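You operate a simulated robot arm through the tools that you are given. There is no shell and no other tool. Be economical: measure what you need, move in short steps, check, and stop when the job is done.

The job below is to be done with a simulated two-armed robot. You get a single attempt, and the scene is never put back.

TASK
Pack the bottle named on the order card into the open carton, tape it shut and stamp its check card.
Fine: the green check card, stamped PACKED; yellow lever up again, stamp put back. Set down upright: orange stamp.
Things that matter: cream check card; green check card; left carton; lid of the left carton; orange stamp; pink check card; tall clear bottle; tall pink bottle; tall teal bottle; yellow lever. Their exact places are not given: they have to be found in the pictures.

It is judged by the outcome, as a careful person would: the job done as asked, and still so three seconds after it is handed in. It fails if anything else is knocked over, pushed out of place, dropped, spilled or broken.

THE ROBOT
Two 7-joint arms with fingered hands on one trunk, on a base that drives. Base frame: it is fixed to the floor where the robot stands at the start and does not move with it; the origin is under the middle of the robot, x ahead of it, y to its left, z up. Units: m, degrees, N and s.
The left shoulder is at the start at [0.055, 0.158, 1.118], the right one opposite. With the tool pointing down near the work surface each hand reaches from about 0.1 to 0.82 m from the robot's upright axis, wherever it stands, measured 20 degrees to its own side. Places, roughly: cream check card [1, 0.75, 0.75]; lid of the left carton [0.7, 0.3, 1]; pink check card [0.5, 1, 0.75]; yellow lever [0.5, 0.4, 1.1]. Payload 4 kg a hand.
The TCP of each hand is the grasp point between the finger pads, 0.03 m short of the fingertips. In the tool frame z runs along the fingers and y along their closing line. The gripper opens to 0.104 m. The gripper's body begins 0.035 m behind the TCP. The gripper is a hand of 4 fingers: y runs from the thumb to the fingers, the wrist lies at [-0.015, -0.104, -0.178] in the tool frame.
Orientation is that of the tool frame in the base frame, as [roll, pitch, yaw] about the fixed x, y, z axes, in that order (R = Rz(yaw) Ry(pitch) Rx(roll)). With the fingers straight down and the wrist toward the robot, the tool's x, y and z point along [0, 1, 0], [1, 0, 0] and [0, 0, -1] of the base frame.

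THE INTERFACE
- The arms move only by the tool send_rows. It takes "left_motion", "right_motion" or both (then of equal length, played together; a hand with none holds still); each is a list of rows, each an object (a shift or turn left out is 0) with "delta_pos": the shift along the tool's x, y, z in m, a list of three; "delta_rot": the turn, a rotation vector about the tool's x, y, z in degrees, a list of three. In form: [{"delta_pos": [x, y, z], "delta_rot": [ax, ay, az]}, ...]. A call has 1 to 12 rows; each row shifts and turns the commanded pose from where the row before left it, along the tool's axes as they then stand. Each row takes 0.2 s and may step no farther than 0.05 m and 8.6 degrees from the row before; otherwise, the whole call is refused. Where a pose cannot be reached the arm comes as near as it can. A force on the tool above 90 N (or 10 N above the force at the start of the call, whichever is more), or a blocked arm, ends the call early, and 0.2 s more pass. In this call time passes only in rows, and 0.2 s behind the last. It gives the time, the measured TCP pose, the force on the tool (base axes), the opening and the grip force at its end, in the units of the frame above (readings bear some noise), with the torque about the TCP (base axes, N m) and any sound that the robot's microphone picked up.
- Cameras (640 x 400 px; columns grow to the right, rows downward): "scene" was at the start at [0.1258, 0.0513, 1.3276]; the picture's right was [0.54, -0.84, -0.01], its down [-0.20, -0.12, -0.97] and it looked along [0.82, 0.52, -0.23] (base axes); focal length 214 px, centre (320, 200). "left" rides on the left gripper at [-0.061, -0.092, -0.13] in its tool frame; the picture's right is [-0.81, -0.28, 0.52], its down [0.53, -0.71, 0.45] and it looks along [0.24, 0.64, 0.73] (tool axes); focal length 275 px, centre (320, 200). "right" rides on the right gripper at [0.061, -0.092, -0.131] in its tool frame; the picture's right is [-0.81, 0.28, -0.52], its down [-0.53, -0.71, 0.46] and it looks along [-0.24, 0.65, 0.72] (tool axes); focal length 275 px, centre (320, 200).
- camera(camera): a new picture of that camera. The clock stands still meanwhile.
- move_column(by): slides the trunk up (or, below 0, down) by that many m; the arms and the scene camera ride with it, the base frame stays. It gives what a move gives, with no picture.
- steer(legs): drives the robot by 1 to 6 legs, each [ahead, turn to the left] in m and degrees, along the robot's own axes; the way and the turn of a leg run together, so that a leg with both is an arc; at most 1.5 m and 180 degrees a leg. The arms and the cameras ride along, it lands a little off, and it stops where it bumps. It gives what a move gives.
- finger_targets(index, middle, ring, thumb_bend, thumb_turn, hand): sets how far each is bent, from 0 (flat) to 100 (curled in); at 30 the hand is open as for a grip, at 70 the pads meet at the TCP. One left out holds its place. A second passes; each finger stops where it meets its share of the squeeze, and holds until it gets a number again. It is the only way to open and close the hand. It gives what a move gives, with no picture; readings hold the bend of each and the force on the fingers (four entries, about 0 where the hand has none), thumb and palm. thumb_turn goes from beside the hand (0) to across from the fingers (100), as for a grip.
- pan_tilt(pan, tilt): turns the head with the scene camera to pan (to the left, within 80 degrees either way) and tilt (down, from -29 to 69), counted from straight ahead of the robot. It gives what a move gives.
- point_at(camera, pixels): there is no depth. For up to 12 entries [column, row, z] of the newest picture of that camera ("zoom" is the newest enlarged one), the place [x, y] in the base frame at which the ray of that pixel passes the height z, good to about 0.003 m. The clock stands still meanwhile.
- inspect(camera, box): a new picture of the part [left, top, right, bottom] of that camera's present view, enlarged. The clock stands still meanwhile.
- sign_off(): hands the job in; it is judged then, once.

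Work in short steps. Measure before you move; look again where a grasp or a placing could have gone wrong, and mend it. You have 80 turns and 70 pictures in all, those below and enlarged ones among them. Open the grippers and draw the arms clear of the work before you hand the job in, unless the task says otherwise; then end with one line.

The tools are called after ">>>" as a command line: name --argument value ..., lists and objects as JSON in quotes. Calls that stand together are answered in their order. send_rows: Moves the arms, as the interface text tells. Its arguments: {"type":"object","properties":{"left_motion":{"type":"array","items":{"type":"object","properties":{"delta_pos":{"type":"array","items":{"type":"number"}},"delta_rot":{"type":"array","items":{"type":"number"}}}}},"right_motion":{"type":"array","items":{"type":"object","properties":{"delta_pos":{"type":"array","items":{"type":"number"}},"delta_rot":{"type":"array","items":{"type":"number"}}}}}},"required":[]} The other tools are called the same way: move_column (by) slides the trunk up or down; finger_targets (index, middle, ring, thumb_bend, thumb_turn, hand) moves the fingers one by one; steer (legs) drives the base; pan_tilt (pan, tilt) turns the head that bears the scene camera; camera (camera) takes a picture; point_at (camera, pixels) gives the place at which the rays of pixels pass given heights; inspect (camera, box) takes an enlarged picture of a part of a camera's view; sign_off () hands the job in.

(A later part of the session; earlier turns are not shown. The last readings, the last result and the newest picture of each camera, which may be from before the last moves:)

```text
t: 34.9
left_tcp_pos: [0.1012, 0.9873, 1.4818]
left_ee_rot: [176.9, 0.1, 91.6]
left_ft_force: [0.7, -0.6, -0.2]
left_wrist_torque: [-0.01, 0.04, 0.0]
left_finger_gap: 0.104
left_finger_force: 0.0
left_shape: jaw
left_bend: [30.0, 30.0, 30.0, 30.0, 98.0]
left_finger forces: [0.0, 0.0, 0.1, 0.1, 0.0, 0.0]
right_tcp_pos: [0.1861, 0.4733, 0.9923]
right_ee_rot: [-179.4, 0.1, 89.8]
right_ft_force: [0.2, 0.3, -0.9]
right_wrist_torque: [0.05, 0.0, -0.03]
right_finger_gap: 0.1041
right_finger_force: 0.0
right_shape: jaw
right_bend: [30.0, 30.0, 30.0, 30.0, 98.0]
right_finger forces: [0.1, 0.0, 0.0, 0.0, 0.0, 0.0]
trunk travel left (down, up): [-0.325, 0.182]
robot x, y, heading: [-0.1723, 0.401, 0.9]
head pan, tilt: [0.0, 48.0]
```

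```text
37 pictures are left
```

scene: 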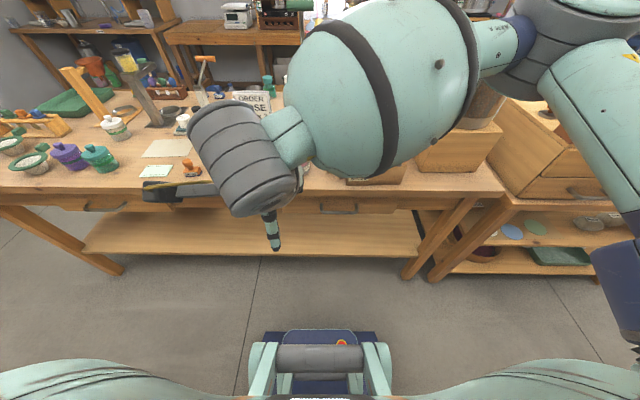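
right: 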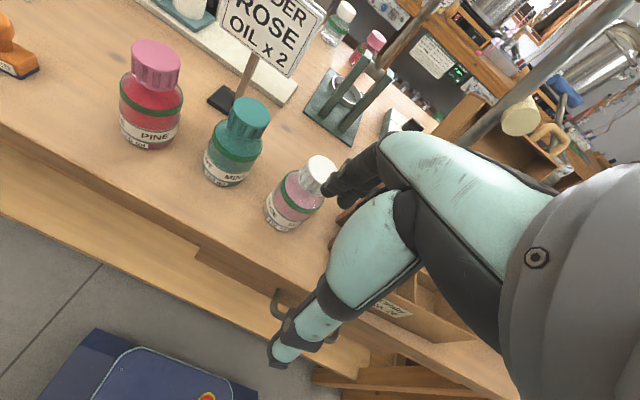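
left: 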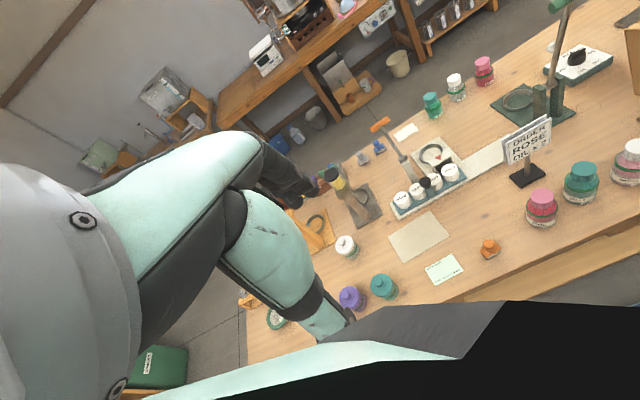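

I move the right hand ahead to x≈0.40 at z 1.0 and check clearance with the lever.

>>> send_rows --right_motion '[{"delta_pos": [0, 0.043, 0]}, {"delta_pos": [0, 0.043, 0]}, {"delta_pos": [0, 0.043, 0]}, {"delta_pos": [0, 0.043, 0]}, {"delta_pos": [0, 0.043, 0]}]'

>>> camera --camera "scene"

>>> camera --camera "right"

```text
t: 36.1
left_tcp_pos: [0.083, 0.9883, 1.4869]
left_ee_rot: [176.1, 0.0, 91.6]
left_ft_force: [0.1, -0.2, -0.1]
left_wrist_torque: [-0.03, 0.03, 0.0]
left_finger_gap: 0.104
left_finger_force: 0.0
left_shape: jaw
left_bend: [30.0, 30.0, 30.0, 30.0, 98.0]
left_finger forces: [0.0, 0.0, 0.1, 0.0, 0.0, 0.0]
right_tcp_pos: [0.3878, 0.4704, 0.9999]
right_ee_rot: [179.9, 0.2, 89.9]
right_ft_force: [0.4, -0.2, -0.1]
right_wrist_torque: [-0.05, 0.02, -0.04]
right_finger_gap: 0.1039
right_finger_force: 0.2
right_shape: jaw
right_bend: [30.0, 30.0, 30.0, 30.0, 98.0]
right_finger forces: [0.0, 0.0, 0.0, 0.1, 0.1, 0.1]
trunk travel left (down, up): [-0.325, 0.182]
robot x, y, heading: [-0.1704, 0.3999, 1.0]
head pan, tilt: [0.0, 48.0]
```

```text
36 pictures are left
```

scene: 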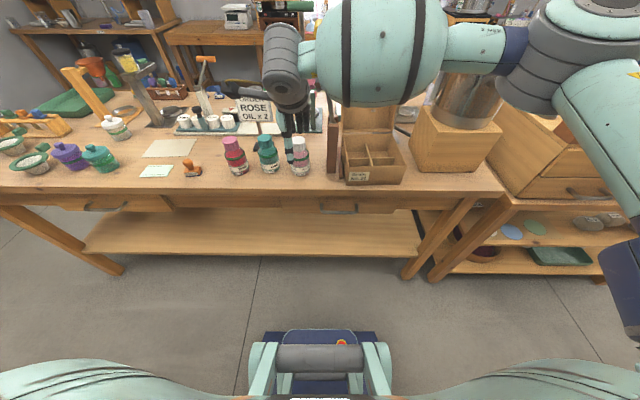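

```text
35 pictures are left
```

right: 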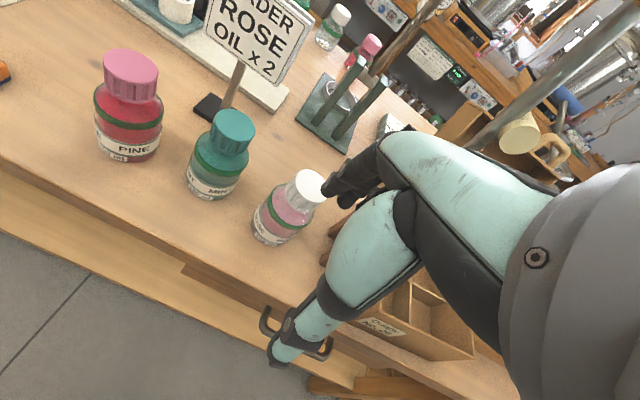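

Estimating the forearm from the pictures, it stays at x≲0.42 near the lever (handle starts at ≈0.48). I go ahead to x 0.495 at z 1.0 and check.

>>> send_rows --right_motion '[{"delta_pos": [0.002, 0.036, 0]}, {"delta_pos": [0.002, 0.036, 0]}, {"delta_pos": [0, 0.034, 0]}]'

>>> inspect --camera "scene" --box '[200, 0, 440, 200]'

>>> camera --camera "right"

```text
t: 36.9
left_tcp_pos: [0.077, 0.9876, 1.4866]
left_ee_rot: [175.9, 0.0, 91.6]
left_ft_force: [0.7, -0.2, 0.3]
left_wrist_torque: [0.01, 0.0, 0.0]
left_finger_gap: 0.1038
left_finger_force: 0.1
left_shape: jaw
left_bend: [30.0, 30.0, 30.0, 30.0, 98.0]
left_finger forces: [0.1, 0.0, 0.1, 0.0, 0.0, 0.1]
right_tcp_pos: [0.4922, 0.475, 1.002]
right_ee_rot: [179.6, 0.1, 89.9]
right_ft_force: [0.7, -0.1, 0.4]
right_wrist_torque: [0.03, 0.01, -0.04]
right_finger_gap: 0.104
right_finger_force: 0.0
right_shape: jaw
right_bend: [30.0, 30.0, 30.0, 30.0, 98.0]
right_finger forces: [0.1, 0.0, 0.0, 0.0, 0.0, 0.0]
trunk travel left (down, up): [-0.325, 0.182]
robot x, y, heading: [-0.1645, 0.4002, 0.9]
head pan, tilt: [0.0, 48.0]
```

```text
2.00 times, centred on (320, 100) of scene
```

zoom: 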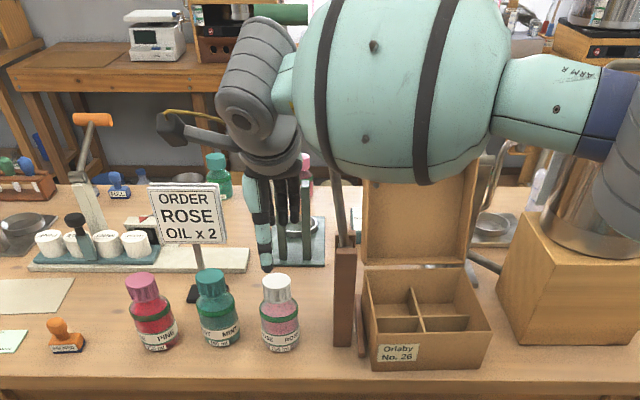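

```text
33 pictures are left
```

right: 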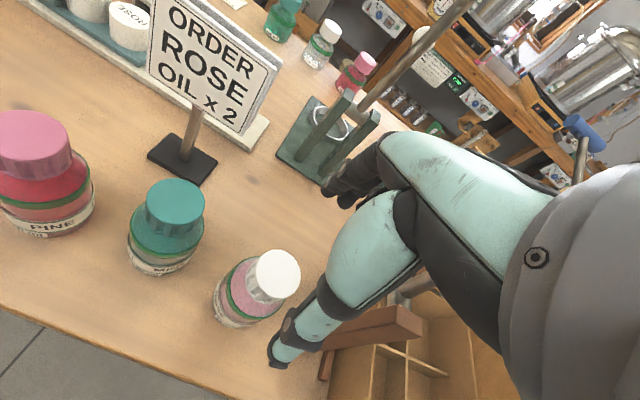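

The bottle's cap projects where the grasp line should be (278,272 vs computed 278,278). I descend 0.10 m and close.

>>> send_rows --right_motion '[{"delta_pos": [0, 0.001, 0.034]}, {"delta_pos": [0, 0.001, 0.034]}, {"delta_pos": [0, 0.001, 0.034]}]'

>>> camera --camera "right"

```text
t: 37.7
left_tcp_pos: [0.0783, 0.9885, 1.4875]
left_ee_rot: [176.0, 0.1, 91.6]
left_ft_force: [-0.1, 0.4, -0.1]
left_wrist_torque: [0.01, -0.03, -0.01]
left_finger_gap: 0.104
left_finger_force: 0.1
left_shape: jaw
left_bend: [30.0, 30.0, 30.0, 30.0, 98.0]
left_finger forces: [0.0, 0.0, 0.0, 0.1, 0.1, 0.0]
right_tcp_pos: [0.4945, 0.4755, 0.899]
right_ee_rot: [179.6, 0.0, 89.9]
right_ft_force: [-0.7, 0.0, 0.5]
right_wrist_torque: [-0.03, 0.0, 0.01]
right_finger_gap: 0.1042
right_finger_force: 0.1
right_shape: jaw
right_bend: [30.0, 30.0, 30.0, 30.0, 98.0]
right_finger forces: [0.0, 0.0, 0.0, 0.1, 0.0, 0.1]
trunk travel left (down, up): [-0.325, 0.182]
robot x, y, heading: [-0.1726, 0.399, 1.0]
head pan, tilt: [0.0, 48.0]
```

```text
32 pictures are left
```

right: 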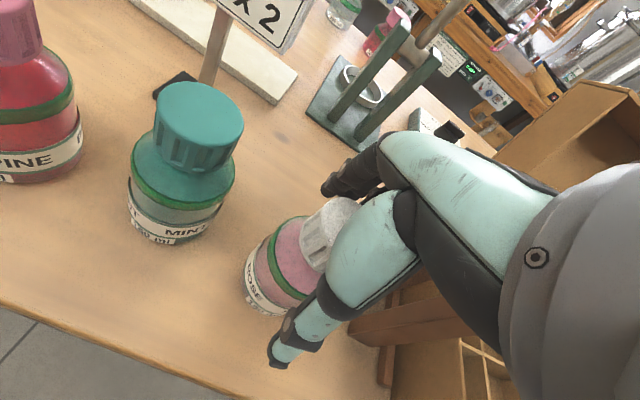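

The cap is between thumb and fingers. I close the hand.

>>> finger_targets --hand "right" --index 70 --middle 70 --ring 70 --thumb_bend 70

>>> send_rows --right_motion '[{"delta_pos": [0, 0, -0.01]}, {"delta_pos": [0, 0, -0.015]}]'

>>> camera --camera "right"

```text
t: 38.7
left_tcp_pos: [0.0768, 0.9878, 1.4886]
left_ee_rot: [176.0, 0.0, 91.6]
left_ft_force: [0.1, -0.1, 0.0]
left_wrist_torque: [-0.01, -0.01, -0.01]
left_finger_gap: 0.1038
left_finger_force: 0.0
left_shape: jaw
left_bend: [30.0, 30.0, 30.0, 30.0, 98.0]
left_finger forces: [0.0, 0.1, 0.1, 0.1, 0.0, 0.1]
right_tcp_pos: [0.4949, 0.474, 0.8983]
right_ee_rot: [179.6, 0.0, 89.8]
right_ft_force: [2.8, -0.5, 6.2]
right_wrist_torque: [-0.05, -0.17, 0.01]
right_finger_gap: 0.0478
right_finger_force: 14.4
right_shape: fingers
right_bend: [58.0, 61.0, 70.0, 50.0, 96.0]
right_finger forces: [7.6, 8.0, 0.0, 0.0, 12.6, 0.0]
trunk travel left (down, up): [-0.325, 0.182]
robot x, y, heading: [-0.1655, 0.3948, 1.0]
head pan, tilt: [0.0, 48.0]
```

```text
t: 39.3
left_tcp_pos: [0.0775, 0.9876, 1.4862]
left_ee_rot: [176.0, -0.1, 91.7]
left_ft_force: [-0.1, -0.1, -0.3]
left_wrist_torque: [0.04, 0.02, 0.04]
left_finger_gap: 0.1039
left_finger_force: 0.0
left_shape: jaw
left_bend: [30.0, 30.0, 30.0, 30.0, 98.0]
left_finger forces: [0.0, 0.0, 0.0, 0.0, 0.0, 0.0]
right_tcp_pos: [0.4953, 0.4763, 0.9235]
right_ee_rot: [179.7, 0.1, 90.1]
right_ft_force: [-0.3, 0.6, -2.8]
right_wrist_torque: [0.01, -0.01, 0.0]
right_finger_gap: 0.0318
right_finger_force: 8.2
right_shape: fingers
right_bend: [64.0, 65.0, 70.0, 54.0, 96.0]
right_finger forces: [4.3, 5.0, 0.1, 0.0, 7.5, 0.1]
trunk travel left (down, up): [-0.325, 0.182]
robot x, y, heading: [-0.1692, 0.3982, 1.1]
head pan, tilt: [0.0, 48.0]
```

```text
31 pictures are left
```

right: 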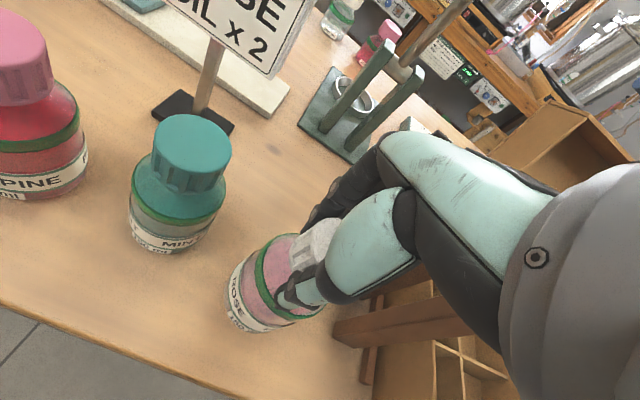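

The fingers slid from the shoulder onto the cap; about 2.8 N hangs from the hand. I tighten, lift a little more and look.

>>> finger_targets --hand "right" --index 85 --middle 85 --thumb_bend 85

>>> send_rows --right_motion '[{"delta_pos": [0, 0, -0.02]}, {"delta_pos": [0, 0, -0.02]}]'

>>> inspect --camera "scene" --box '[260, 80, 400, 200]'

```text
t: 40.3
left_tcp_pos: [0.0779, 0.9871, 1.4862]
left_ee_rot: [175.9, 0.1, 91.6]
left_ft_force: [-0.3, 0.2, 0.3]
left_wrist_torque: [0.02, 0.0, -0.02]
left_finger_gap: 0.1037
left_finger_force: 0.0
left_shape: jaw
left_bend: [30.0, 30.0, 30.0, 30.0, 98.0]
left_finger forces: [0.0, 0.1, 0.0, 0.0, 0.0, 0.0]
right_tcp_pos: [0.4958, 0.4754, 0.9239]
right_ee_rot: [179.7, 0.1, 89.9]
right_ft_force: [1.0, 0.3, -2.2]
right_wrist_torque: [0.0, -0.05, 0.05]
right_finger_gap: 0.0295
right_finger_force: 21.9
right_shape: fingers
right_bend: [72.0, 65.0, 70.0, 54.0, 95.0]
right_finger forces: [11.2, 13.8, 0.0, 0.0, 18.4, 0.0]
trunk travel left (down, up): [-0.325, 0.182]
robot x, y, heading: [-0.1689, 0.3995, 0.9]
head pan, tilt: [0.0, 48.0]
```

```text
t: 40.9
left_tcp_pos: [0.0787, 0.9885, 1.4868]
left_ee_rot: [175.9, 0.0, 91.6]
left_ft_force: [-0.6, -0.5, 0.7]
left_wrist_torque: [0.01, -0.02, 0.02]
left_finger_gap: 0.1041
left_finger_force: 0.0
left_shape: jaw
left_bend: [30.0, 30.0, 30.0, 30.0, 98.0]
left_finger forces: [0.1, 0.1, 0.0, 0.0, 0.1, 0.1]
right_tcp_pos: [0.4969, 0.4757, 0.965]
right_ee_rot: [179.5, 0.2, 89.9]
right_ft_force: [0.3, -0.7, -2.4]
right_wrist_torque: [-0.01, -0.04, 0.04]
right_finger_gap: 0.0296
right_finger_force: 21.7
right_shape: fingers
right_bend: [72.0, 65.0, 70.0, 54.0, 95.0]
right_finger forces: [11.2, 13.8, 0.1, 0.1, 18.4, 0.0]
trunk travel left (down, up): [-0.325, 0.182]
robot x, y, heading: [-0.1674, 0.3982, 0.9]
head pan, tilt: [0.0, 48.0]
```

```text
3.33 times, centred on (330, 140) of scene
```

zoom: 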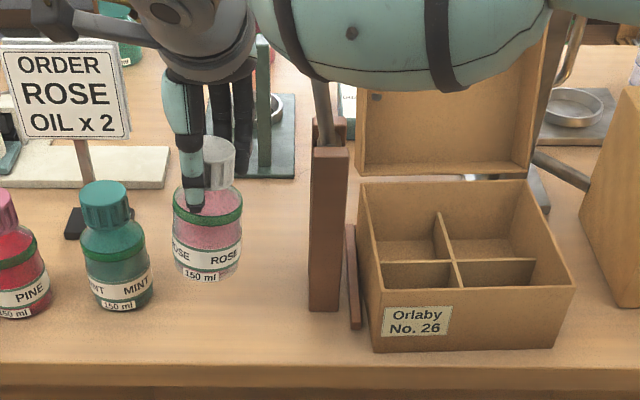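

The bottle hangs upright. I draw back to x 0.36, z 1.04, then move right to y 0.20 in front of the lever.

>>> send_rows --right_motion '[{"delta_pos": [0, -0.0225, -0.0125]}, {"delta_pos": [0, -0.0225, -0.0125]}, {"delta_pos": [0, -0.0225, -0.0125]}, {"delta_pos": [0, -0.0225, -0.0125]}, {"delta_pos": [0, -0.0225, -0.0125]}, {"delta_pos": [0, -0.0225, -0.0125]}, {"delta_pos": [-0.045, 0, 0]}, {"delta_pos": [-0.045, 0, 0]}, {"delta_pos": [-0.045, 0, 0]}, {"delta_pos": [-0.045, 0, 0]}, {"delta_pos": [-0.045, 0, 0]}, {"delta_pos": [-0.045, 0, 0]}]'

>>> camera --camera "scene"

```text
t: 43.5
left_tcp_pos: [0.0774, 0.9864, 1.4884]
left_ee_rot: [176.1, -0.1, 91.5]
left_ft_force: [-0.1, -0.1, -0.8]
left_wrist_torque: [0.0, 0.02, -0.01]
left_finger_gap: 0.104
left_finger_force: 0.1
left_shape: jaw
left_bend: [30.0, 30.0, 30.0, 30.0, 98.0]
left_finger forces: [0.0, 0.1, 0.0, 0.0, 0.0, 0.0]
right_tcp_pos: [0.3599, 0.205, 1.0362]
right_ee_rot: [179.6, 0.1, 90.0]
right_ft_force: [-0.4, -0.3, -3.4]
right_wrist_torque: [0.03, -0.05, -0.02]
right_finger_gap: 0.0294
right_finger_force: 23.0
right_shape: fingers
right_bend: [72.0, 65.0, 70.0, 54.0, 95.0]
right_finger forces: [11.8, 14.6, 0.0, 0.0, 18.5, 0.0]
trunk travel left (down, up): [-0.325, 0.182]
robot x, y, heading: [-0.1655, 0.4036, 1.1]
head pan, tilt: [0.0, 48.0]
```

```text
29 pictures are left
```

scene: 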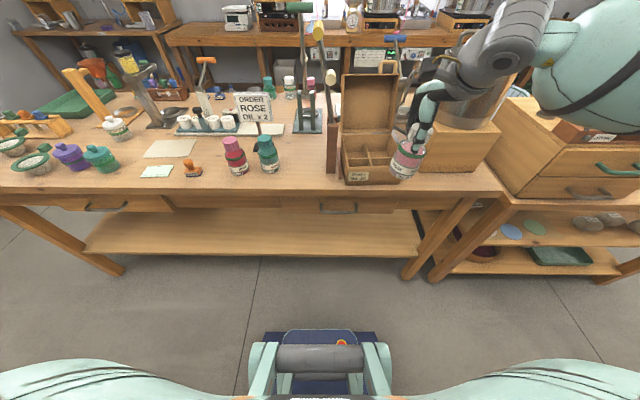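

Now forward over the front-right compartment at about (0.49, 0.192), then look.

>>> send_rows --right_motion '[{"delta_pos": [-0.004, 0.033, 0]}, {"delta_pos": [-0.004, 0.033, 0]}, {"delta_pos": [-0.004, 0.033, 0]}, {"delta_pos": [0, 0.033, 0]}]'

>>> camera --camera "right"

>>> inspect --camera "scene" --box '[310, 60, 460, 200]'

```text
t: 44.5
left_tcp_pos: [0.0802, 0.9881, 1.4863]
left_ee_rot: [176.1, -0.1, 91.6]
left_ft_force: [0.3, 0.8, 0.2]
left_wrist_torque: [0.0, 0.02, 0.01]
left_finger_gap: 0.1039
left_finger_force: 0.0
left_shape: jaw
left_bend: [30.0, 30.0, 30.0, 30.0, 98.0]
left_finger forces: [0.1, 0.0, 0.1, 0.0, 0.1, 0.0]
right_tcp_pos: [0.4949, 0.1934, 1.036]
right_ee_rot: [179.8, 0.1, 89.9]
right_ft_force: [-0.3, -0.2, -3.0]
right_wrist_torque: [0.0, -0.02, 0.04]
right_finger_gap: 0.0296
right_finger_force: 22.7
right_shape: fingers
right_bend: [72.0, 65.0, 70.0, 54.0, 95.0]
right_finger forces: [12.0, 14.7, 0.0, 0.0, 18.5, 0.0]
trunk travel left (down, up): [-0.325, 0.182]
robot x, y, heading: [-0.1721, 0.4018, 1.2]
head pan, tilt: [0.0, 48.0]
```

```text
28 pictures are left
```

right: 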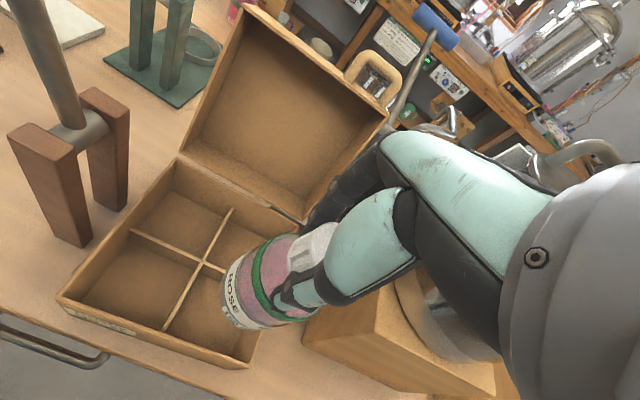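

```text
2.86 times, centred on (385, 130) of scene
```

zoom: 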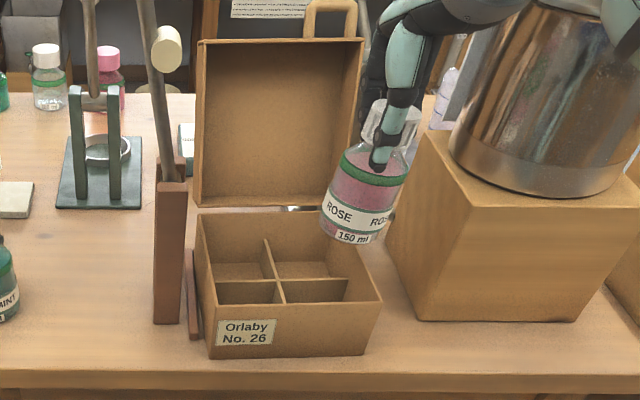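

I measure the rim corners and divider cross in the right picture.

>>> point_at --camera "right" --pixels '[[60, 298, 0.87], [178, 160, 0.87], [300, 222, 0.87], [246, 366, 0.87], [203, 263, 0.85], [203, 263, 0.86], [130, 231, 0.86], [166, 328, 0.85], [203, 275, 0.81]]'

>>> point_at --camera "zoom" --pixels '[[210, 311, 0.87], [380, 300, 0.87], [214, 359, 0.8], [365, 353, 0.8], [278, 280, 0.85], [196, 214, 0.87], [210, 311, 0.89], [278, 280, 0.86]]'

```text
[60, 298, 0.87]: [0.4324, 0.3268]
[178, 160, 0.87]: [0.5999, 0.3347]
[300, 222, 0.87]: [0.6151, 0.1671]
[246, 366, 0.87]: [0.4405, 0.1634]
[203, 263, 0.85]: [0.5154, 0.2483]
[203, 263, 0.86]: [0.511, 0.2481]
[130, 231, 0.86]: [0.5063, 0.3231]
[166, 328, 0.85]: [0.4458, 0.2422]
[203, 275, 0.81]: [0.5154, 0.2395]
```

```text
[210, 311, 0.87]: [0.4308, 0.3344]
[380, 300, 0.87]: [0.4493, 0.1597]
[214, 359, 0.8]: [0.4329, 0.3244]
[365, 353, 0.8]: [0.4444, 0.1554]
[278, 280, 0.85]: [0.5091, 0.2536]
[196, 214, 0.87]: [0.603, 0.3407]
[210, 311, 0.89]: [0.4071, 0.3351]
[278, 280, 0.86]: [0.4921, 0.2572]
```

Compartment centre ≈ (0.480, 0.207), rim z 0.87. I check the hanging bottle's bottom position from both pictures.

>>> point_at --camera "zoom" --pixels '[[350, 229, 0.91], [350, 229, 0.92], [350, 229, 0.93], [385, 112, 1.04], [385, 112, 1.03]]'

>>> point_at --camera "right" --pixels '[[246, 297, 0.91], [246, 297, 0.92], [246, 297, 0.93]]'

>>> inspect --camera "right" --box '[180, 200, 340, 370]'

```text
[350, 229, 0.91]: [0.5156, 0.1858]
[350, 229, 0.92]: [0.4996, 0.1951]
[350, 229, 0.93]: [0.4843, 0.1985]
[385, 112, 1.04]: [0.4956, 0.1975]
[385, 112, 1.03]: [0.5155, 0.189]
```

```text
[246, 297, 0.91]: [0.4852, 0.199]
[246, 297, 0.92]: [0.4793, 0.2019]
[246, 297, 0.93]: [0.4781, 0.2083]
```

```text
2.35 times, centred on (260, 285) of right
```

zoom: 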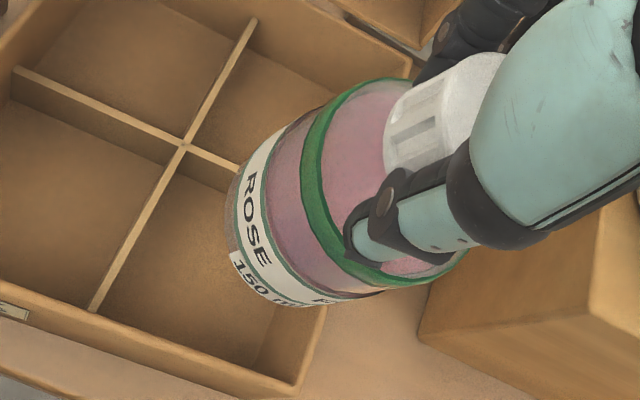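

I shift by (-0.009, +0.008), lower 0.055 so the bottle's base is near the rim height, and inspect.

>>> send_rows --right_motion '[{"delta_pos": [0.008, -0.009, 0]}, {"delta_pos": [0, 0, 0.025]}, {"delta_pos": [0, 0, 0.03]}]'

>>> inspect --camera "right" --box '[160, 200, 340, 390]'

>>> inspect --camera "scene" --box '[330, 90, 430, 200]'

```text
t: 45.3
left_tcp_pos: [0.0791, 0.9875, 1.4863]
left_ee_rot: [176.0, 0.1, 91.6]
left_ft_force: [0.7, -0.4, 1.0]
left_wrist_torque: [0.01, -0.02, -0.01]
left_finger_gap: 0.1038
left_finger_force: 0.0
left_shape: jaw
left_bend: [30.0, 30.0, 30.0, 30.0, 98.0]
left_finger forces: [0.1, 0.1, 0.0, 0.0, 0.0, 0.1]
right_tcp_pos: [0.4835, 0.2006, 0.9849]
right_ee_rot: [179.6, 0.1, 89.8]
right_ft_force: [0.6, 0.0, -2.4]
right_wrist_torque: [-0.04, -0.05, 0.0]
right_finger_gap: 0.0294
right_finger_force: 22.7
right_shape: fingers
right_bend: [72.0, 65.0, 70.0, 54.0, 95.0]
right_finger forces: [12.1, 14.7, 0.2, 0.1, 18.4, 0.1]
trunk travel left (down, up): [-0.325, 0.182]
robot x, y, heading: [-0.1703, 0.4007, 1.1]
head pan, tilt: [0.0, 48.0]
```

```text
2.11 times, centred on (250, 295) of right
```

zoom: 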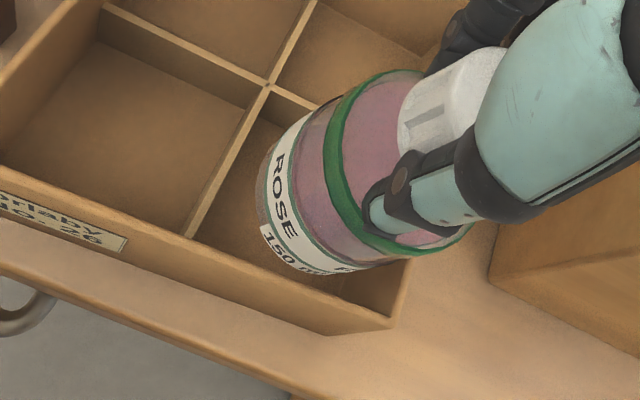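

```text
3.64 times, centred on (380, 145) of scene
```

zoom: 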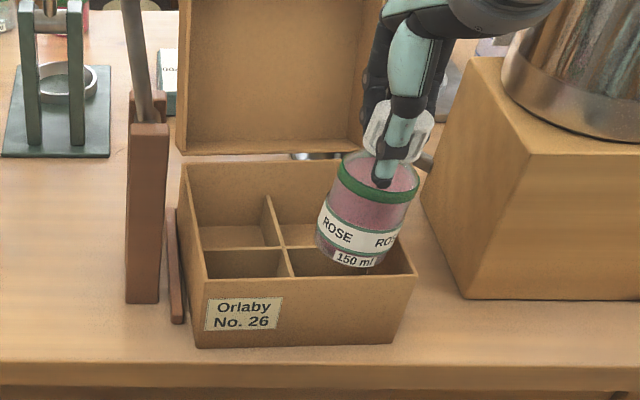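

I compare bottle base centre with the compartment's walls at rim height.

>>> point_at --camera "zoom" --pixels '[[350, 250, 0.87], [346, 252, 0.87], [415, 274, 0.87], [204, 283, 0.87], [286, 246, 0.855]]'

>>> point_at --camera "right" --pixels '[[245, 293, 0.87], [226, 241, 0.855], [285, 354, 0.87], [192, 310, 0.855]]'

```text
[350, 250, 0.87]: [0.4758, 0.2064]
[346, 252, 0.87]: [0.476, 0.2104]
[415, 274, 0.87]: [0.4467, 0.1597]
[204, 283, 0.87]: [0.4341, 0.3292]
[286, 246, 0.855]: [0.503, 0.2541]
```

```text
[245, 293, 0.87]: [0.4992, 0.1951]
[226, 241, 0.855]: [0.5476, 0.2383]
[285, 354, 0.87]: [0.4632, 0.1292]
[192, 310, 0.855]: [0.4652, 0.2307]
```

From the scene view the bottle base (0.476, 0.208) is centred on the compartment (≈0.475, 0.2085). I lower it 0.05.

>>> send_rows --right_motion '[{"delta_pos": [0, 0, 0.02]}, {"delta_pos": [0, 0, 0.02]}, {"delta_pos": [0, 0, 0.012]}]'

>>> inspect --camera "scene" --box '[330, 90, 430, 200]'

```text
t: 46.1
left_tcp_pos: [0.0766, 0.9882, 1.4861]
left_ee_rot: [176.0, 0.0, 91.6]
left_ft_force: [0.4, -0.9, -0.2]
left_wrist_torque: [0.0, -0.01, 0.01]
left_finger_gap: 0.1042
left_finger_force: 0.0
left_shape: jaw
left_bend: [30.0, 30.0, 30.0, 30.0, 98.0]
left_finger forces: [0.1, 0.0, 0.0, 0.0, 0.0, 0.1]
right_tcp_pos: [0.4841, 0.2012, 0.9323]
right_ee_rot: [179.7, 0.1, 89.9]
right_ft_force: [0.1, 0.7, -2.9]
right_wrist_torque: [-0.02, -0.01, 0.01]
right_finger_gap: 0.0294
right_finger_force: 22.8
right_shape: fingers
right_bend: [72.0, 65.0, 70.0, 54.0, 95.0]
right_finger forces: [12.0, 14.9, 0.0, 0.0, 18.4, 0.0]
trunk travel left (down, up): [-0.325, 0.182]
robot x, y, heading: [-0.1701, 0.3995, 0.9]
head pan, tilt: [0.0, 48.0]
```

```text
3.64 times, centred on (380, 145) of scene
```

zoom: 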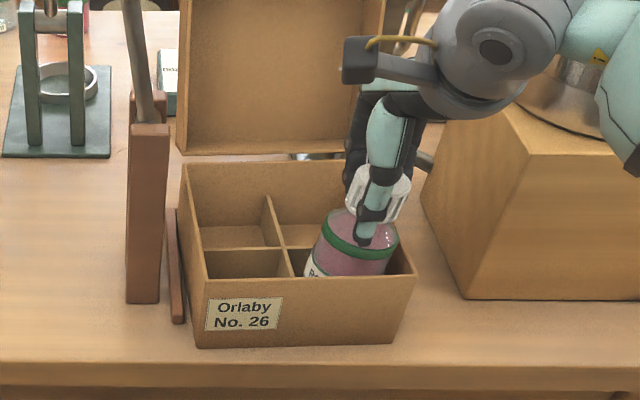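

It slides in freely (force unchanged). I lower gently until it touches the floor.

>>> send_rows --right_motion '[{"delta_pos": [0, 0, 0.004]}, {"delta_pos": [0, 0, 0.004]}, {"delta_pos": [0, 0, 0.003]}]'

```text
t: 46.9
left_tcp_pos: [0.0776, 0.9878, 1.4863]
left_ee_rot: [176.1, -0.1, 91.6]
left_ft_force: [0.8, 0.1, -0.4]
left_wrist_torque: [0.0, 0.01, -0.01]
left_finger_gap: 0.1037
left_finger_force: 0.2
left_shape: jaw
left_bend: [30.0, 30.0, 30.0, 30.0, 98.0]
left_finger forces: [0.0, 0.1, 0.0, 0.0, 0.0, 0.0]
right_tcp_pos: [0.4841, 0.2008, 0.9214]
right_ee_rot: [179.7, 0.1, 89.9]
right_ft_force: [0.0, 0.1, -2.2]
right_wrist_torque: [0.0, -0.04, -0.03]
right_finger_gap: 0.0293
right_finger_force: 22.2
right_shape: fingers
right_bend: [72.0, 65.0, 70.0, 54.0, 95.0]
right_finger forces: [12.1, 14.8, 0.0, 0.1, 18.5, 0.0]
trunk travel left (down, up): [-0.325, 0.182]
robot x, y, heading: [-0.1706, 0.3948, 1.0]
head pan, tilt: [0.0, 48.0]
```

No contact yet; a little lower.

>>> send_rows --right_motion '[{"delta_pos": [0, 0, 0.003]}, {"delta_pos": [0, 0, 0.003]}]'

```text
t: 47.5
left_tcp_pos: [0.0779, 0.9877, 1.4863]
left_ee_rot: [176.0, 0.0, 91.6]
left_ft_force: [-0.5, 0.5, 0.2]
left_wrist_torque: [-0.01, 0.0, -0.01]
left_finger_gap: 0.1037
left_finger_force: 0.0
left_shape: jaw
left_bend: [30.0, 30.0, 30.0, 30.0, 98.0]
left_finger forces: [0.0, 0.1, 0.1, 0.1, 0.0, 0.0]
right_tcp_pos: [0.4834, 0.2016, 0.9158]
right_ee_rot: [179.7, 0.0, 89.8]
right_ft_force: [0.4, 0.3, -2.3]
right_wrist_torque: [0.01, 0.0, 0.02]
right_finger_gap: 0.0293
right_finger_force: 22.4
right_shape: fingers
right_bend: [72.0, 65.0, 70.0, 54.0, 95.0]
right_finger forces: [12.2, 14.9, 0.0, 0.0, 18.3, 0.0]
trunk travel left (down, up): [-0.325, 0.182]
robot x, y, heading: [-0.1719, 0.4, 0.8]
head pan, tilt: [0.0, 48.0]
```

Still hanging; two more small steps.

>>> send_rows --right_motion '[{"delta_pos": [0, 0, 0.003]}, {"delta_pos": [0, 0, 0.003]}]'

```text
t: 48.1
left_tcp_pos: [0.075, 0.9897, 1.4868]
left_ee_rot: [175.9, 0.1, 91.5]
left_ft_force: [-0.9, 0.2, 0.1]
left_wrist_torque: [0.01, 0.01, -0.01]
left_finger_gap: 0.1038
left_finger_force: 0.0
left_shape: jaw
left_bend: [30.0, 30.0, 30.0, 30.0, 98.0]
left_finger forces: [0.0, 0.0, 0.0, 0.0, 0.0, 0.0]
right_tcp_pos: [0.4833, 0.2039, 0.9145]
right_ee_rot: [179.1, -0.2, 90.0]
right_ft_force: [1.0, 4.2, 17.1]
right_wrist_torque: [-0.05, -0.02, 0.01]
right_finger_gap: 0.0295
right_finger_force: 28.7
right_shape: fingers
right_bend: [72.0, 65.0, 70.0, 54.0, 95.0]
right_finger forces: [14.9, 19.0, 0.0, 0.0, 24.0, 0.0]
trunk travel left (down, up): [-0.325, 0.182]
robot x, y, heading: [-0.1652, 0.398, 1.0]
head pan, tilt: [0.0, 48.0]
```

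It touches the floor (17 N). I ease up 3 mm, release and look.

>>> send_rows --right_motion '[{"delta_pos": [0, 0, -0.003]}]'

>>> finger_targets --hand "right" --index 30 --middle 30 --ring 30 --thumb_bend 30

>>> send_rows --right_motion '[{"delta_pos": [0, 0, -0.04]}, {"delta_pos": [0, 0, -0.05]}, {"delta_pos": [0, 0, -0.05]}, {"delta_pos": [0, 0, -0.05]}, {"delta_pos": [0, 0, -0.05]}]'

>>> camera --camera "right"

```text
t: 48.5
left_tcp_pos: [0.0751, 0.9894, 1.4868]
left_ee_rot: [175.9, 0.1, 91.7]
left_ft_force: [0.5, 0.5, 0.3]
left_wrist_torque: [0.03, 0.0, 0.02]
left_finger_gap: 0.1037
left_finger_force: 0.1
left_shape: jaw
left_bend: [30.0, 30.0, 30.0, 30.0, 98.0]
left_finger forces: [0.0, 0.1, 0.0, 0.1, 0.0, 0.0]
right_tcp_pos: [0.4828, 0.2028, 0.9143]
right_ee_rot: [179.5, 0.1, 89.9]
right_ft_force: [3.1, 4.1, 16.7]
right_wrist_torque: [0.08, -0.28, 0.07]
right_finger_gap: 0.0296
right_finger_force: 29.0
right_shape: fingers
right_bend: [72.0, 65.0, 70.0, 54.0, 95.0]
right_finger forces: [19.5, 17.3, 0.1, 0.1, 21.7, 0.0]
trunk travel left (down, up): [-0.325, 0.182]
robot x, y, heading: [-0.1664, 0.3989, 0.8]
head pan, tilt: [0.0, 48.0]
```

```text
t: 49.5
left_tcp_pos: [0.0776, 0.9876, 1.4866]
left_ee_rot: [175.9, 0.0, 91.6]
left_ft_force: [-0.4, 0.1, -0.4]
left_wrist_torque: [0.03, -0.01, -0.01]
left_finger_gap: 0.1036
left_finger_force: 0.1
left_shape: jaw
left_bend: [30.0, 30.0, 30.0, 30.0, 98.0]
left_finger forces: [0.0, 0.1, 0.0, 0.1, 0.1, 0.1]
right_tcp_pos: [0.4838, 0.2011, 0.9106]
right_ee_rot: [179.7, 0.1, 89.9]
right_ft_force: [-0.2, 0.9, -1.0]
right_wrist_torque: [-0.01, -0.01, 0.0]
right_finger_gap: 0.1028
right_finger_force: 0.1
right_shape: fingers
right_bend: [30.0, 30.0, 30.0, 30.0, 97.0]
right_finger forces: [0.0, 0.1, 0.0, 0.0, 0.0, 0.0]
trunk travel left (down, up): [-0.325, 0.182]
robot x, y, heading: [-0.1701, 0.4022, 1.0]
head pan, tilt: [0.0, 48.0]
```

```text
t: 50.7
left_tcp_pos: [0.0769, 0.9875, 1.4876]
left_ee_rot: [175.8, 0.0, 91.6]
left_ft_force: [-0.4, -0.6, -0.2]
left_wrist_torque: [0.02, -0.04, -0.02]
left_finger_gap: 0.1036
left_finger_force: 0.0
left_shape: jaw
left_bend: [30.0, 30.0, 30.0, 30.0, 98.0]
left_finger forces: [0.1, 0.0, 0.0, 0.0, 0.0, 0.0]
right_tcp_pos: [0.4807, 0.2019, 1.1526]
right_ee_rot: [179.6, 0.2, 89.8]
right_ft_force: [-0.2, -0.1, -0.1]
right_wrist_torque: [0.0, -0.02, 0.01]
right_finger_gap: 0.1029
right_finger_force: 0.1
right_shape: fingers
right_bend: [30.0, 30.0, 30.0, 30.0, 97.0]
right_finger forces: [0.0, 0.1, 0.1, 0.1, 0.0, 0.0]
trunk travel left (down, up): [-0.325, 0.182]
robot x, y, heading: [-0.1706, 0.3959, 0.9]
head pan, tilt: [0.0, 48.0]
```

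```text
22 pictures are left
```

right: 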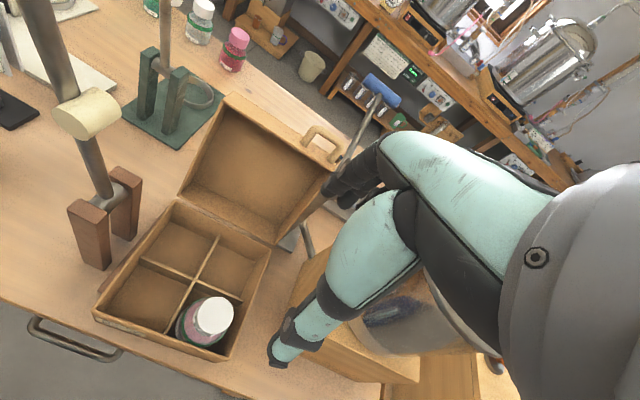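

The bottle stands in its compartment. Now I measure the lid's upper edge and handle from both pictures.

>>> point_at --camera "right" --pixels '[[230, 97, 1.0], [230, 97, 1.06], [337, 168, 1.0], [337, 168, 1.06], [322, 141, 1.0], [322, 141, 1.06]]'

>>> point_at --camera "scene" --pixels '[[343, 74, 1.0], [343, 74, 1.06], [397, 77, 1.0], [397, 77, 1.06], [388, 63, 1.0], [388, 63, 1.06]]'

```text
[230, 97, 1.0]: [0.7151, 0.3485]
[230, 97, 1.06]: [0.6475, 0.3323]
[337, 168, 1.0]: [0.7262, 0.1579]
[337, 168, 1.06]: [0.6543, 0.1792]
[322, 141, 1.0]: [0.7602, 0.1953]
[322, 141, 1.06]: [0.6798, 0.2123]
```

```text
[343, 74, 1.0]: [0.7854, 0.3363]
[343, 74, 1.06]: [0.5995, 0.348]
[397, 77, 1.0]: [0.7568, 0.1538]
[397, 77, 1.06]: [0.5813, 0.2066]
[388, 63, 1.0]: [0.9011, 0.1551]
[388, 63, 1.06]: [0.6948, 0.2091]
```

Lid handle sits at about (0.685, 0.21, 1.06), lid leaning back. I raise the trunk 0.1 and drive ahead 0.13 so the right hand can cage the handle from above, with the forearm above the pot.

>>> move_column --by 0.1

>>> steer --legs '[[0.13, 0]]'

>>> camera --camera "right"

```text
t: 52.0
left_tcp_pos: [0.0778, 0.9875, 1.5869]
left_ee_rot: [176.0, -0.1, 91.6]
left_ft_force: [0.8, 0.8, -0.5]
left_wrist_torque: [0.02, 0.0, 0.02]
left_finger_gap: 0.1042
left_finger_force: 0.1
left_shape: jaw
left_bend: [30.0, 30.0, 30.0, 30.0, 98.0]
left_finger forces: [0.0, 0.0, 0.1, 0.0, 0.0, 0.0]
right_tcp_pos: [0.4815, 0.2007, 1.2527]
right_ee_rot: [179.7, 0.1, 89.8]
right_ft_force: [0.7, -0.3, 0.3]
right_wrist_torque: [0.0, -0.02, 0.0]
right_finger_gap: 0.1029
right_finger_force: 0.1
right_shape: fingers
right_bend: [30.0, 30.0, 30.0, 30.0, 97.0]
right_finger forces: [0.1, 0.1, 0.1, 0.1, 0.0, 0.1]
trunk travel left (down, up): [-0.425, 0.082]
robot x, y, heading: [-0.1699, 0.3995, 0.8]
head pan, tilt: [0.0, 48.0]
```

```text
t: 53.4
left_tcp_pos: [0.177, 0.9891, 1.5901]
left_ee_rot: [174.8, 0.0, 91.6]
left_ft_force: [0.4, -0.4, -1.2]
left_wrist_torque: [0.01, 0.06, 0.02]
left_finger_gap: 0.1037
left_finger_force: 0.1
left_shape: jaw
left_bend: [30.0, 30.0, 30.0, 30.0, 98.0]
left_finger forces: [0.0, 0.0, 0.0, 0.0, 0.0, 0.0]
right_tcp_pos: [0.5886, 0.2022, 1.2651]
right_ee_rot: [178.5, 0.1, 90.0]
right_ft_force: [1.5, -0.2, -0.1]
right_wrist_torque: [-0.02, 0.1, 0.03]
right_finger_gap: 0.1029
right_finger_force: 0.1
right_shape: fingers
right_bend: [30.0, 30.0, 30.0, 30.0, 97.0]
right_finger forces: [0.0, 0.0, 0.1, 0.1, 0.1, 0.0]
trunk travel left (down, up): [-0.425, 0.082]
robot x, y, heading: [-0.038, 0.4026, 1.1]
head pan, tilt: [0.0, 48.0]
```

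```text
21 pictures are left
```

right: 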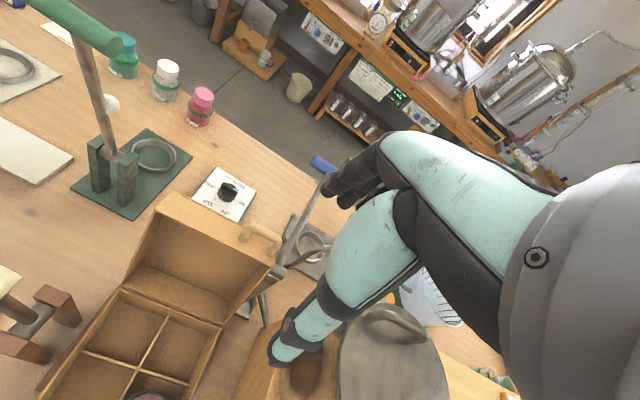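

A blue lever stands behind; I locate its handle and the lid handle (263,238) before going down.

>>> point_at --camera "right" --pixels '[[322, 165, 1.0], [322, 165, 1.1], [322, 165, 1.15], [262, 236, 1.03], [262, 236, 1.06], [290, 255, 0.9]]'

>>> point_at --camera "scene" --pixels '[[395, 38, 1.0], [395, 38, 1.1], [395, 38, 1.15], [388, 63, 1.03], [388, 63, 1.06], [388, 63, 1.09]]'

```text
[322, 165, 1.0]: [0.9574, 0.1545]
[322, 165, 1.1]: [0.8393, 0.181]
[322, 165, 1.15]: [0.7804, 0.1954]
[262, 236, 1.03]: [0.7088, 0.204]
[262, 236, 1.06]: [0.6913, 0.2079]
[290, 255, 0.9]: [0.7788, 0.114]
```

```text
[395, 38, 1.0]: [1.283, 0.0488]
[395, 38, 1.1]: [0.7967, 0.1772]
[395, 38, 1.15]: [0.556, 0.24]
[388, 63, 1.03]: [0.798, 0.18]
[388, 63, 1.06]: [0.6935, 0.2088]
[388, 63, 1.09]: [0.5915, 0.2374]
```

Lid handle agrees at (0.692, 0.208, 1.06); blue lever is far behind at x 0.85. I half-close the right hand and bring it above the handle at z 1.13.

>>> finger_targets --hand "right" --index 46 --middle 46 --ring 46 --thumb_bend 46

>>> send_rows --right_motion '[{"delta_pos": [0.002, 0.025, 0.03]}, {"delta_pos": [0.002, 0.025, 0.03]}, {"delta_pos": [0.002, 0.025, 0.03]}, {"delta_pos": [0, 0, 0.03]}]'

>>> camera --camera "right"

```text
t: 54.4
left_tcp_pos: [0.1908, 0.9899, 1.5906]
left_ee_rot: [175.1, 0.0, 91.6]
left_ft_force: [-0.1, -0.2, 0.2]
left_wrist_torque: [0.05, -0.02, -0.03]
left_finger_gap: 0.1039
left_finger_force: 0.0
left_shape: jaw
left_bend: [30.0, 30.0, 30.0, 30.0, 98.0]
left_finger forces: [0.1, 0.0, 0.0, 0.0, 0.0, 0.1]
right_tcp_pos: [0.6004, 0.2029, 1.2603]
right_ee_rot: [178.9, 0.1, 90.0]
right_ft_force: [0.2, 0.4, -0.6]
right_wrist_torque: [0.0, 0.05, 0.0]
right_finger_gap: 0.063
right_finger_force: 0.1
right_shape: fingers
right_bend: [46.0, 46.0, 46.0, 46.0, 97.0]
right_finger forces: [0.1, 0.1, 0.1, 0.1, 0.0, 0.0]
trunk travel left (down, up): [-0.425, 0.082]
robot x, y, heading: [-0.0351, 0.3985, 0.7]
head pan, tilt: [0.0, 48.0]
```

```text
t: 55.4
left_tcp_pos: [0.2142, 0.9882, 1.5881]
left_ee_rot: [176.2, 0.0, 91.6]
left_ft_force: [-0.3, -0.4, 0.2]
left_wrist_torque: [0.0, 0.02, 0.0]
left_finger_gap: 0.1042
left_finger_force: 0.0
left_shape: jaw
left_bend: [30.0, 30.0, 30.0, 30.0, 98.0]
left_finger forces: [0.1, 0.0, 0.0, 0.0, 0.1, 0.0]
right_tcp_pos: [0.6932, 0.2069, 1.1306]
right_ee_rot: [179.7, 0.1, 89.9]
right_ft_force: [0.4, 0.3, 0.2]
right_wrist_torque: [-0.01, 0.02, -0.02]
right_finger_gap: 0.063
right_finger_force: 0.1
right_shape: fingers
right_bend: [46.0, 46.0, 46.0, 46.0, 97.0]
right_finger forces: [0.0, 0.1, 0.0, 0.0, 0.1, 0.0]
trunk travel left (down, up): [-0.425, 0.082]
robot x, y, heading: [-0.038, 0.4043, 1.2]
head pan, tilt: [0.0, 48.0]
```

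```text
20 pictures are left
```

right: 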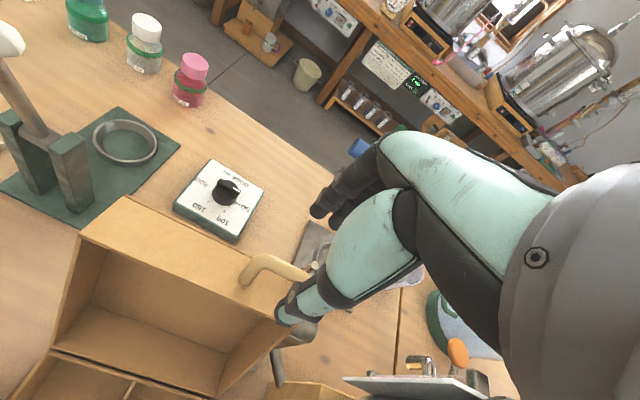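

The handle loop (278,263) lies right on the grasp line. I lower 0.06 with a 6 mm shift forward, then close on the bar.

>>> send_rows --right_motion '[{"delta_pos": [0, 0.006, 0.02]}, {"delta_pos": [0, 0, 0.02]}, {"delta_pos": [0, 0, 0.02]}]'

>>> camera --camera "right"

```text
t: 56.1
left_tcp_pos: [0.2059, 0.9894, 1.589]
left_ee_rot: [175.8, 0.0, 91.6]
left_ft_force: [-0.2, -0.1, -0.4]
left_wrist_torque: [0.0, -0.06, 0.03]
left_finger_gap: 0.104
left_finger_force: 0.1
left_shape: jaw
left_bend: [30.0, 30.0, 30.0, 30.0, 98.0]
left_finger forces: [0.0, 0.0, 0.0, 0.0, 0.1, 0.0]
right_tcp_pos: [0.6949, 0.2087, 1.0748]
right_ee_rot: [179.5, 0.1, 90.0]
right_ft_force: [-0.3, -0.6, 0.1]
right_wrist_torque: [-0.03, -0.03, 0.0]
right_finger_gap: 0.063
right_finger_force: 0.1
right_shape: fingers
right_bend: [46.0, 46.0, 46.0, 46.0, 97.0]
right_finger forces: [0.0, 0.0, 0.1, 0.0, 0.0, 0.0]
trunk travel left (down, up): [-0.425, 0.082]
robot x, y, heading: [-0.033, 0.4003, 0.9]
head pan, tilt: [0.0, 48.0]
```

```text
19 pictures are left
```

right: 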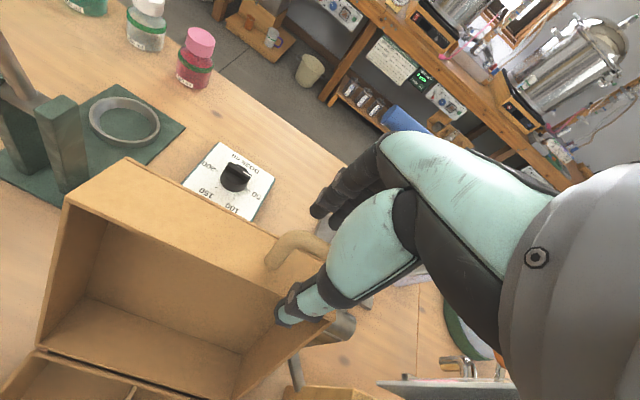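

Thumb is before and the fingers behind the loop. I close lightly around it.

>>> finger_targets --hand "right" --index 64 --middle 64 --ring 64 --thumb_bend 60

>>> camera --camera "right"

```text
t: 57.1
left_tcp_pos: [0.207, 0.9899, 1.5879]
left_ee_rot: [175.7, 0.0, 91.6]
left_ft_force: [-1.2, -0.1, -0.1]
left_wrist_torque: [0.05, 0.02, 0.01]
left_finger_gap: 0.1038
left_finger_force: 0.0
left_shape: jaw
left_bend: [30.0, 30.0, 30.0, 30.0, 98.0]
left_finger forces: [0.0, 0.0, 0.1, 0.1, 0.1, 0.0]
right_tcp_pos: [0.6961, 0.2086, 1.0731]
right_ee_rot: [179.6, 0.0, 90.1]
right_ft_force: [0.4, 0.2, 0.4]
right_wrist_torque: [-0.03, -0.02, -0.01]
right_finger_gap: 0.0215
right_finger_force: 0.1
right_shape: fingers
right_bend: [64.0, 64.0, 64.0, 60.0, 97.0]
right_finger forces: [0.0, 0.0, 0.1, 0.0, 0.0, 0.0]
trunk travel left (down, up): [-0.425, 0.082]
robot x, y, heading: [-0.0372, 0.4012, 1.1]
head pan, tilt: [0.0, 48.0]
```

```text
18 pictures are left
```

right: 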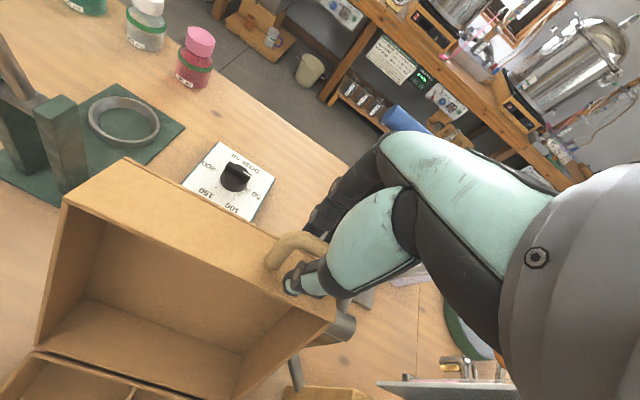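

The bar is caged (gap 0.02, no force). I follow the lid's arc for the first five steps.

>>> send_rows --right_motion '[{"delta_pos": [0, -0.0286, -0.0101], "delta_rot": [-3, 0, 0]}, {"delta_pos": [0, -0.0294, -0.0073], "delta_rot": [-3, 0, 0]}, {"delta_pos": [0, -0.03, -0.0045], "delta_rot": [-3, 0, 0]}, {"delta_pos": [0, -0.0303, -0.0016], "delta_rot": [-3, 0, 0]}, {"delta_pos": [0, -0.0304, 0.0012], "delta_rot": [-3, 0, 0]}]'

>>> camera --camera "right"

```text
t: 58.4
left_tcp_pos: [0.2035, 0.9899, 1.588]
left_ee_rot: [175.7, 0.1, 91.5]
left_ft_force: [0.3, 0.1, -0.5]
left_wrist_torque: [-0.01, -0.02, -0.02]
left_finger_gap: 0.1037
left_finger_force: 0.0
left_shape: jaw
left_bend: [30.0, 30.0, 30.0, 30.0, 98.0]
left_finger forces: [0.0, 0.0, 0.0, 0.1, 0.0, 0.0]
right_tcp_pos: [0.5437, 0.2076, 1.0787]
right_ee_rot: [164.4, 0.0, 90.0]
right_ft_force: [0.0, -0.4, 0.0]
right_wrist_torque: [-0.01, -0.02, 0.0]
right_finger_gap: 0.0213
right_finger_force: 0.1
right_shape: fingers
right_bend: [64.0, 64.0, 64.0, 60.0, 97.0]
right_finger forces: [0.0, 0.1, 0.1, 0.0, 0.1, 0.0]
trunk travel left (down, up): [-0.425, 0.082]
robot x, y, heading: [-0.0433, 0.399, 1.4]
head pan, tilt: [0.0, 48.0]
```

```text
17 pictures are left
```

right: 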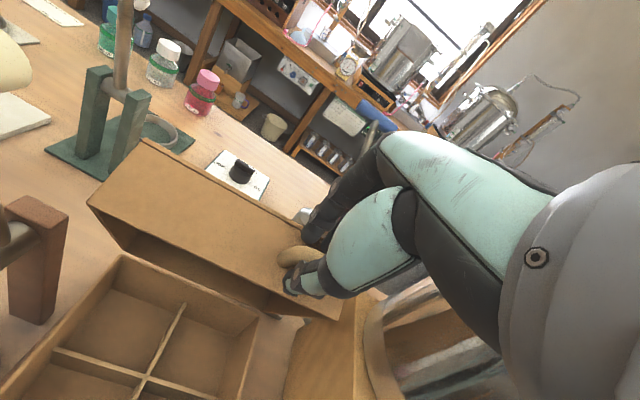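

The lid follows in the cage. I continue the arc.

>>> send_rows --right_motion '[{"delta_pos": [0, -0.0299, 0.0041], "delta_rot": [-3, 0, 0]}, {"delta_pos": [0, -0.0296, 0.0069], "delta_rot": [-3, 0, 0]}, {"delta_pos": [0, -0.0287, 0.0095], "delta_rot": [-3, 0, 0]}, {"delta_pos": [0, -0.0277, 0.0123], "delta_rot": [-3, 0, 0]}, {"delta_pos": [0, -0.0266, 0.0148], "delta_rot": [-3, 0, 0]}]'

>>> camera --camera "right"

```text
t: 59.5
left_tcp_pos: [0.2055, 0.9905, 1.5872]
left_ee_rot: [175.7, 0.0, 91.5]
left_ft_force: [0.6, 0.3, 0.4]
left_wrist_torque: [0.0, -0.01, -0.03]
left_finger_gap: 0.1035
left_finger_force: 0.0
left_shape: jaw
left_bend: [30.0, 30.0, 30.0, 30.0, 98.0]
left_finger forces: [0.0, 0.0, 0.1, 0.0, 0.0, 0.0]
right_tcp_pos: [0.4671, 0.2073, 1.0346]
right_ee_rot: [155.5, 0.1, 90.0]
right_ft_force: [-3.4, -0.8, 2.9]
right_wrist_torque: [0.01, -0.03, 0.02]
right_finger_gap: 0.0196
right_finger_force: 2.3
right_shape: fingers
right_bend: [66.0, 64.0, 64.0, 59.0, 97.0]
right_finger forces: [3.7, 0.0, 0.0, 0.0, 0.5, 0.1]
right hand out of reach, approached as far as the arm can: row 4, 5
trunk travel left (down, up): [-0.425, 0.082]
robot x, y, heading: [-0.0388, 0.4012, 1.1]
head pan, tilt: [0.0, 48.0]
```

```text
16 pictures are left
```

right: 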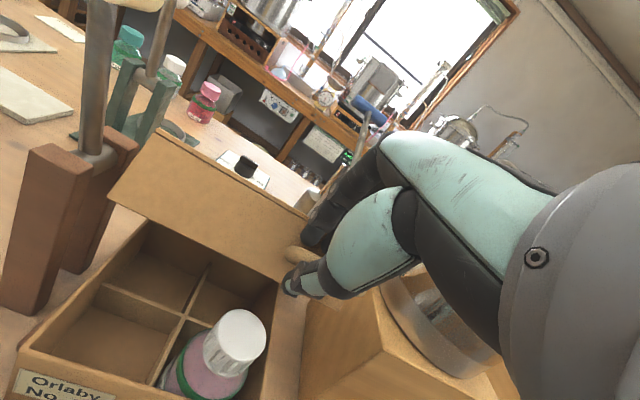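

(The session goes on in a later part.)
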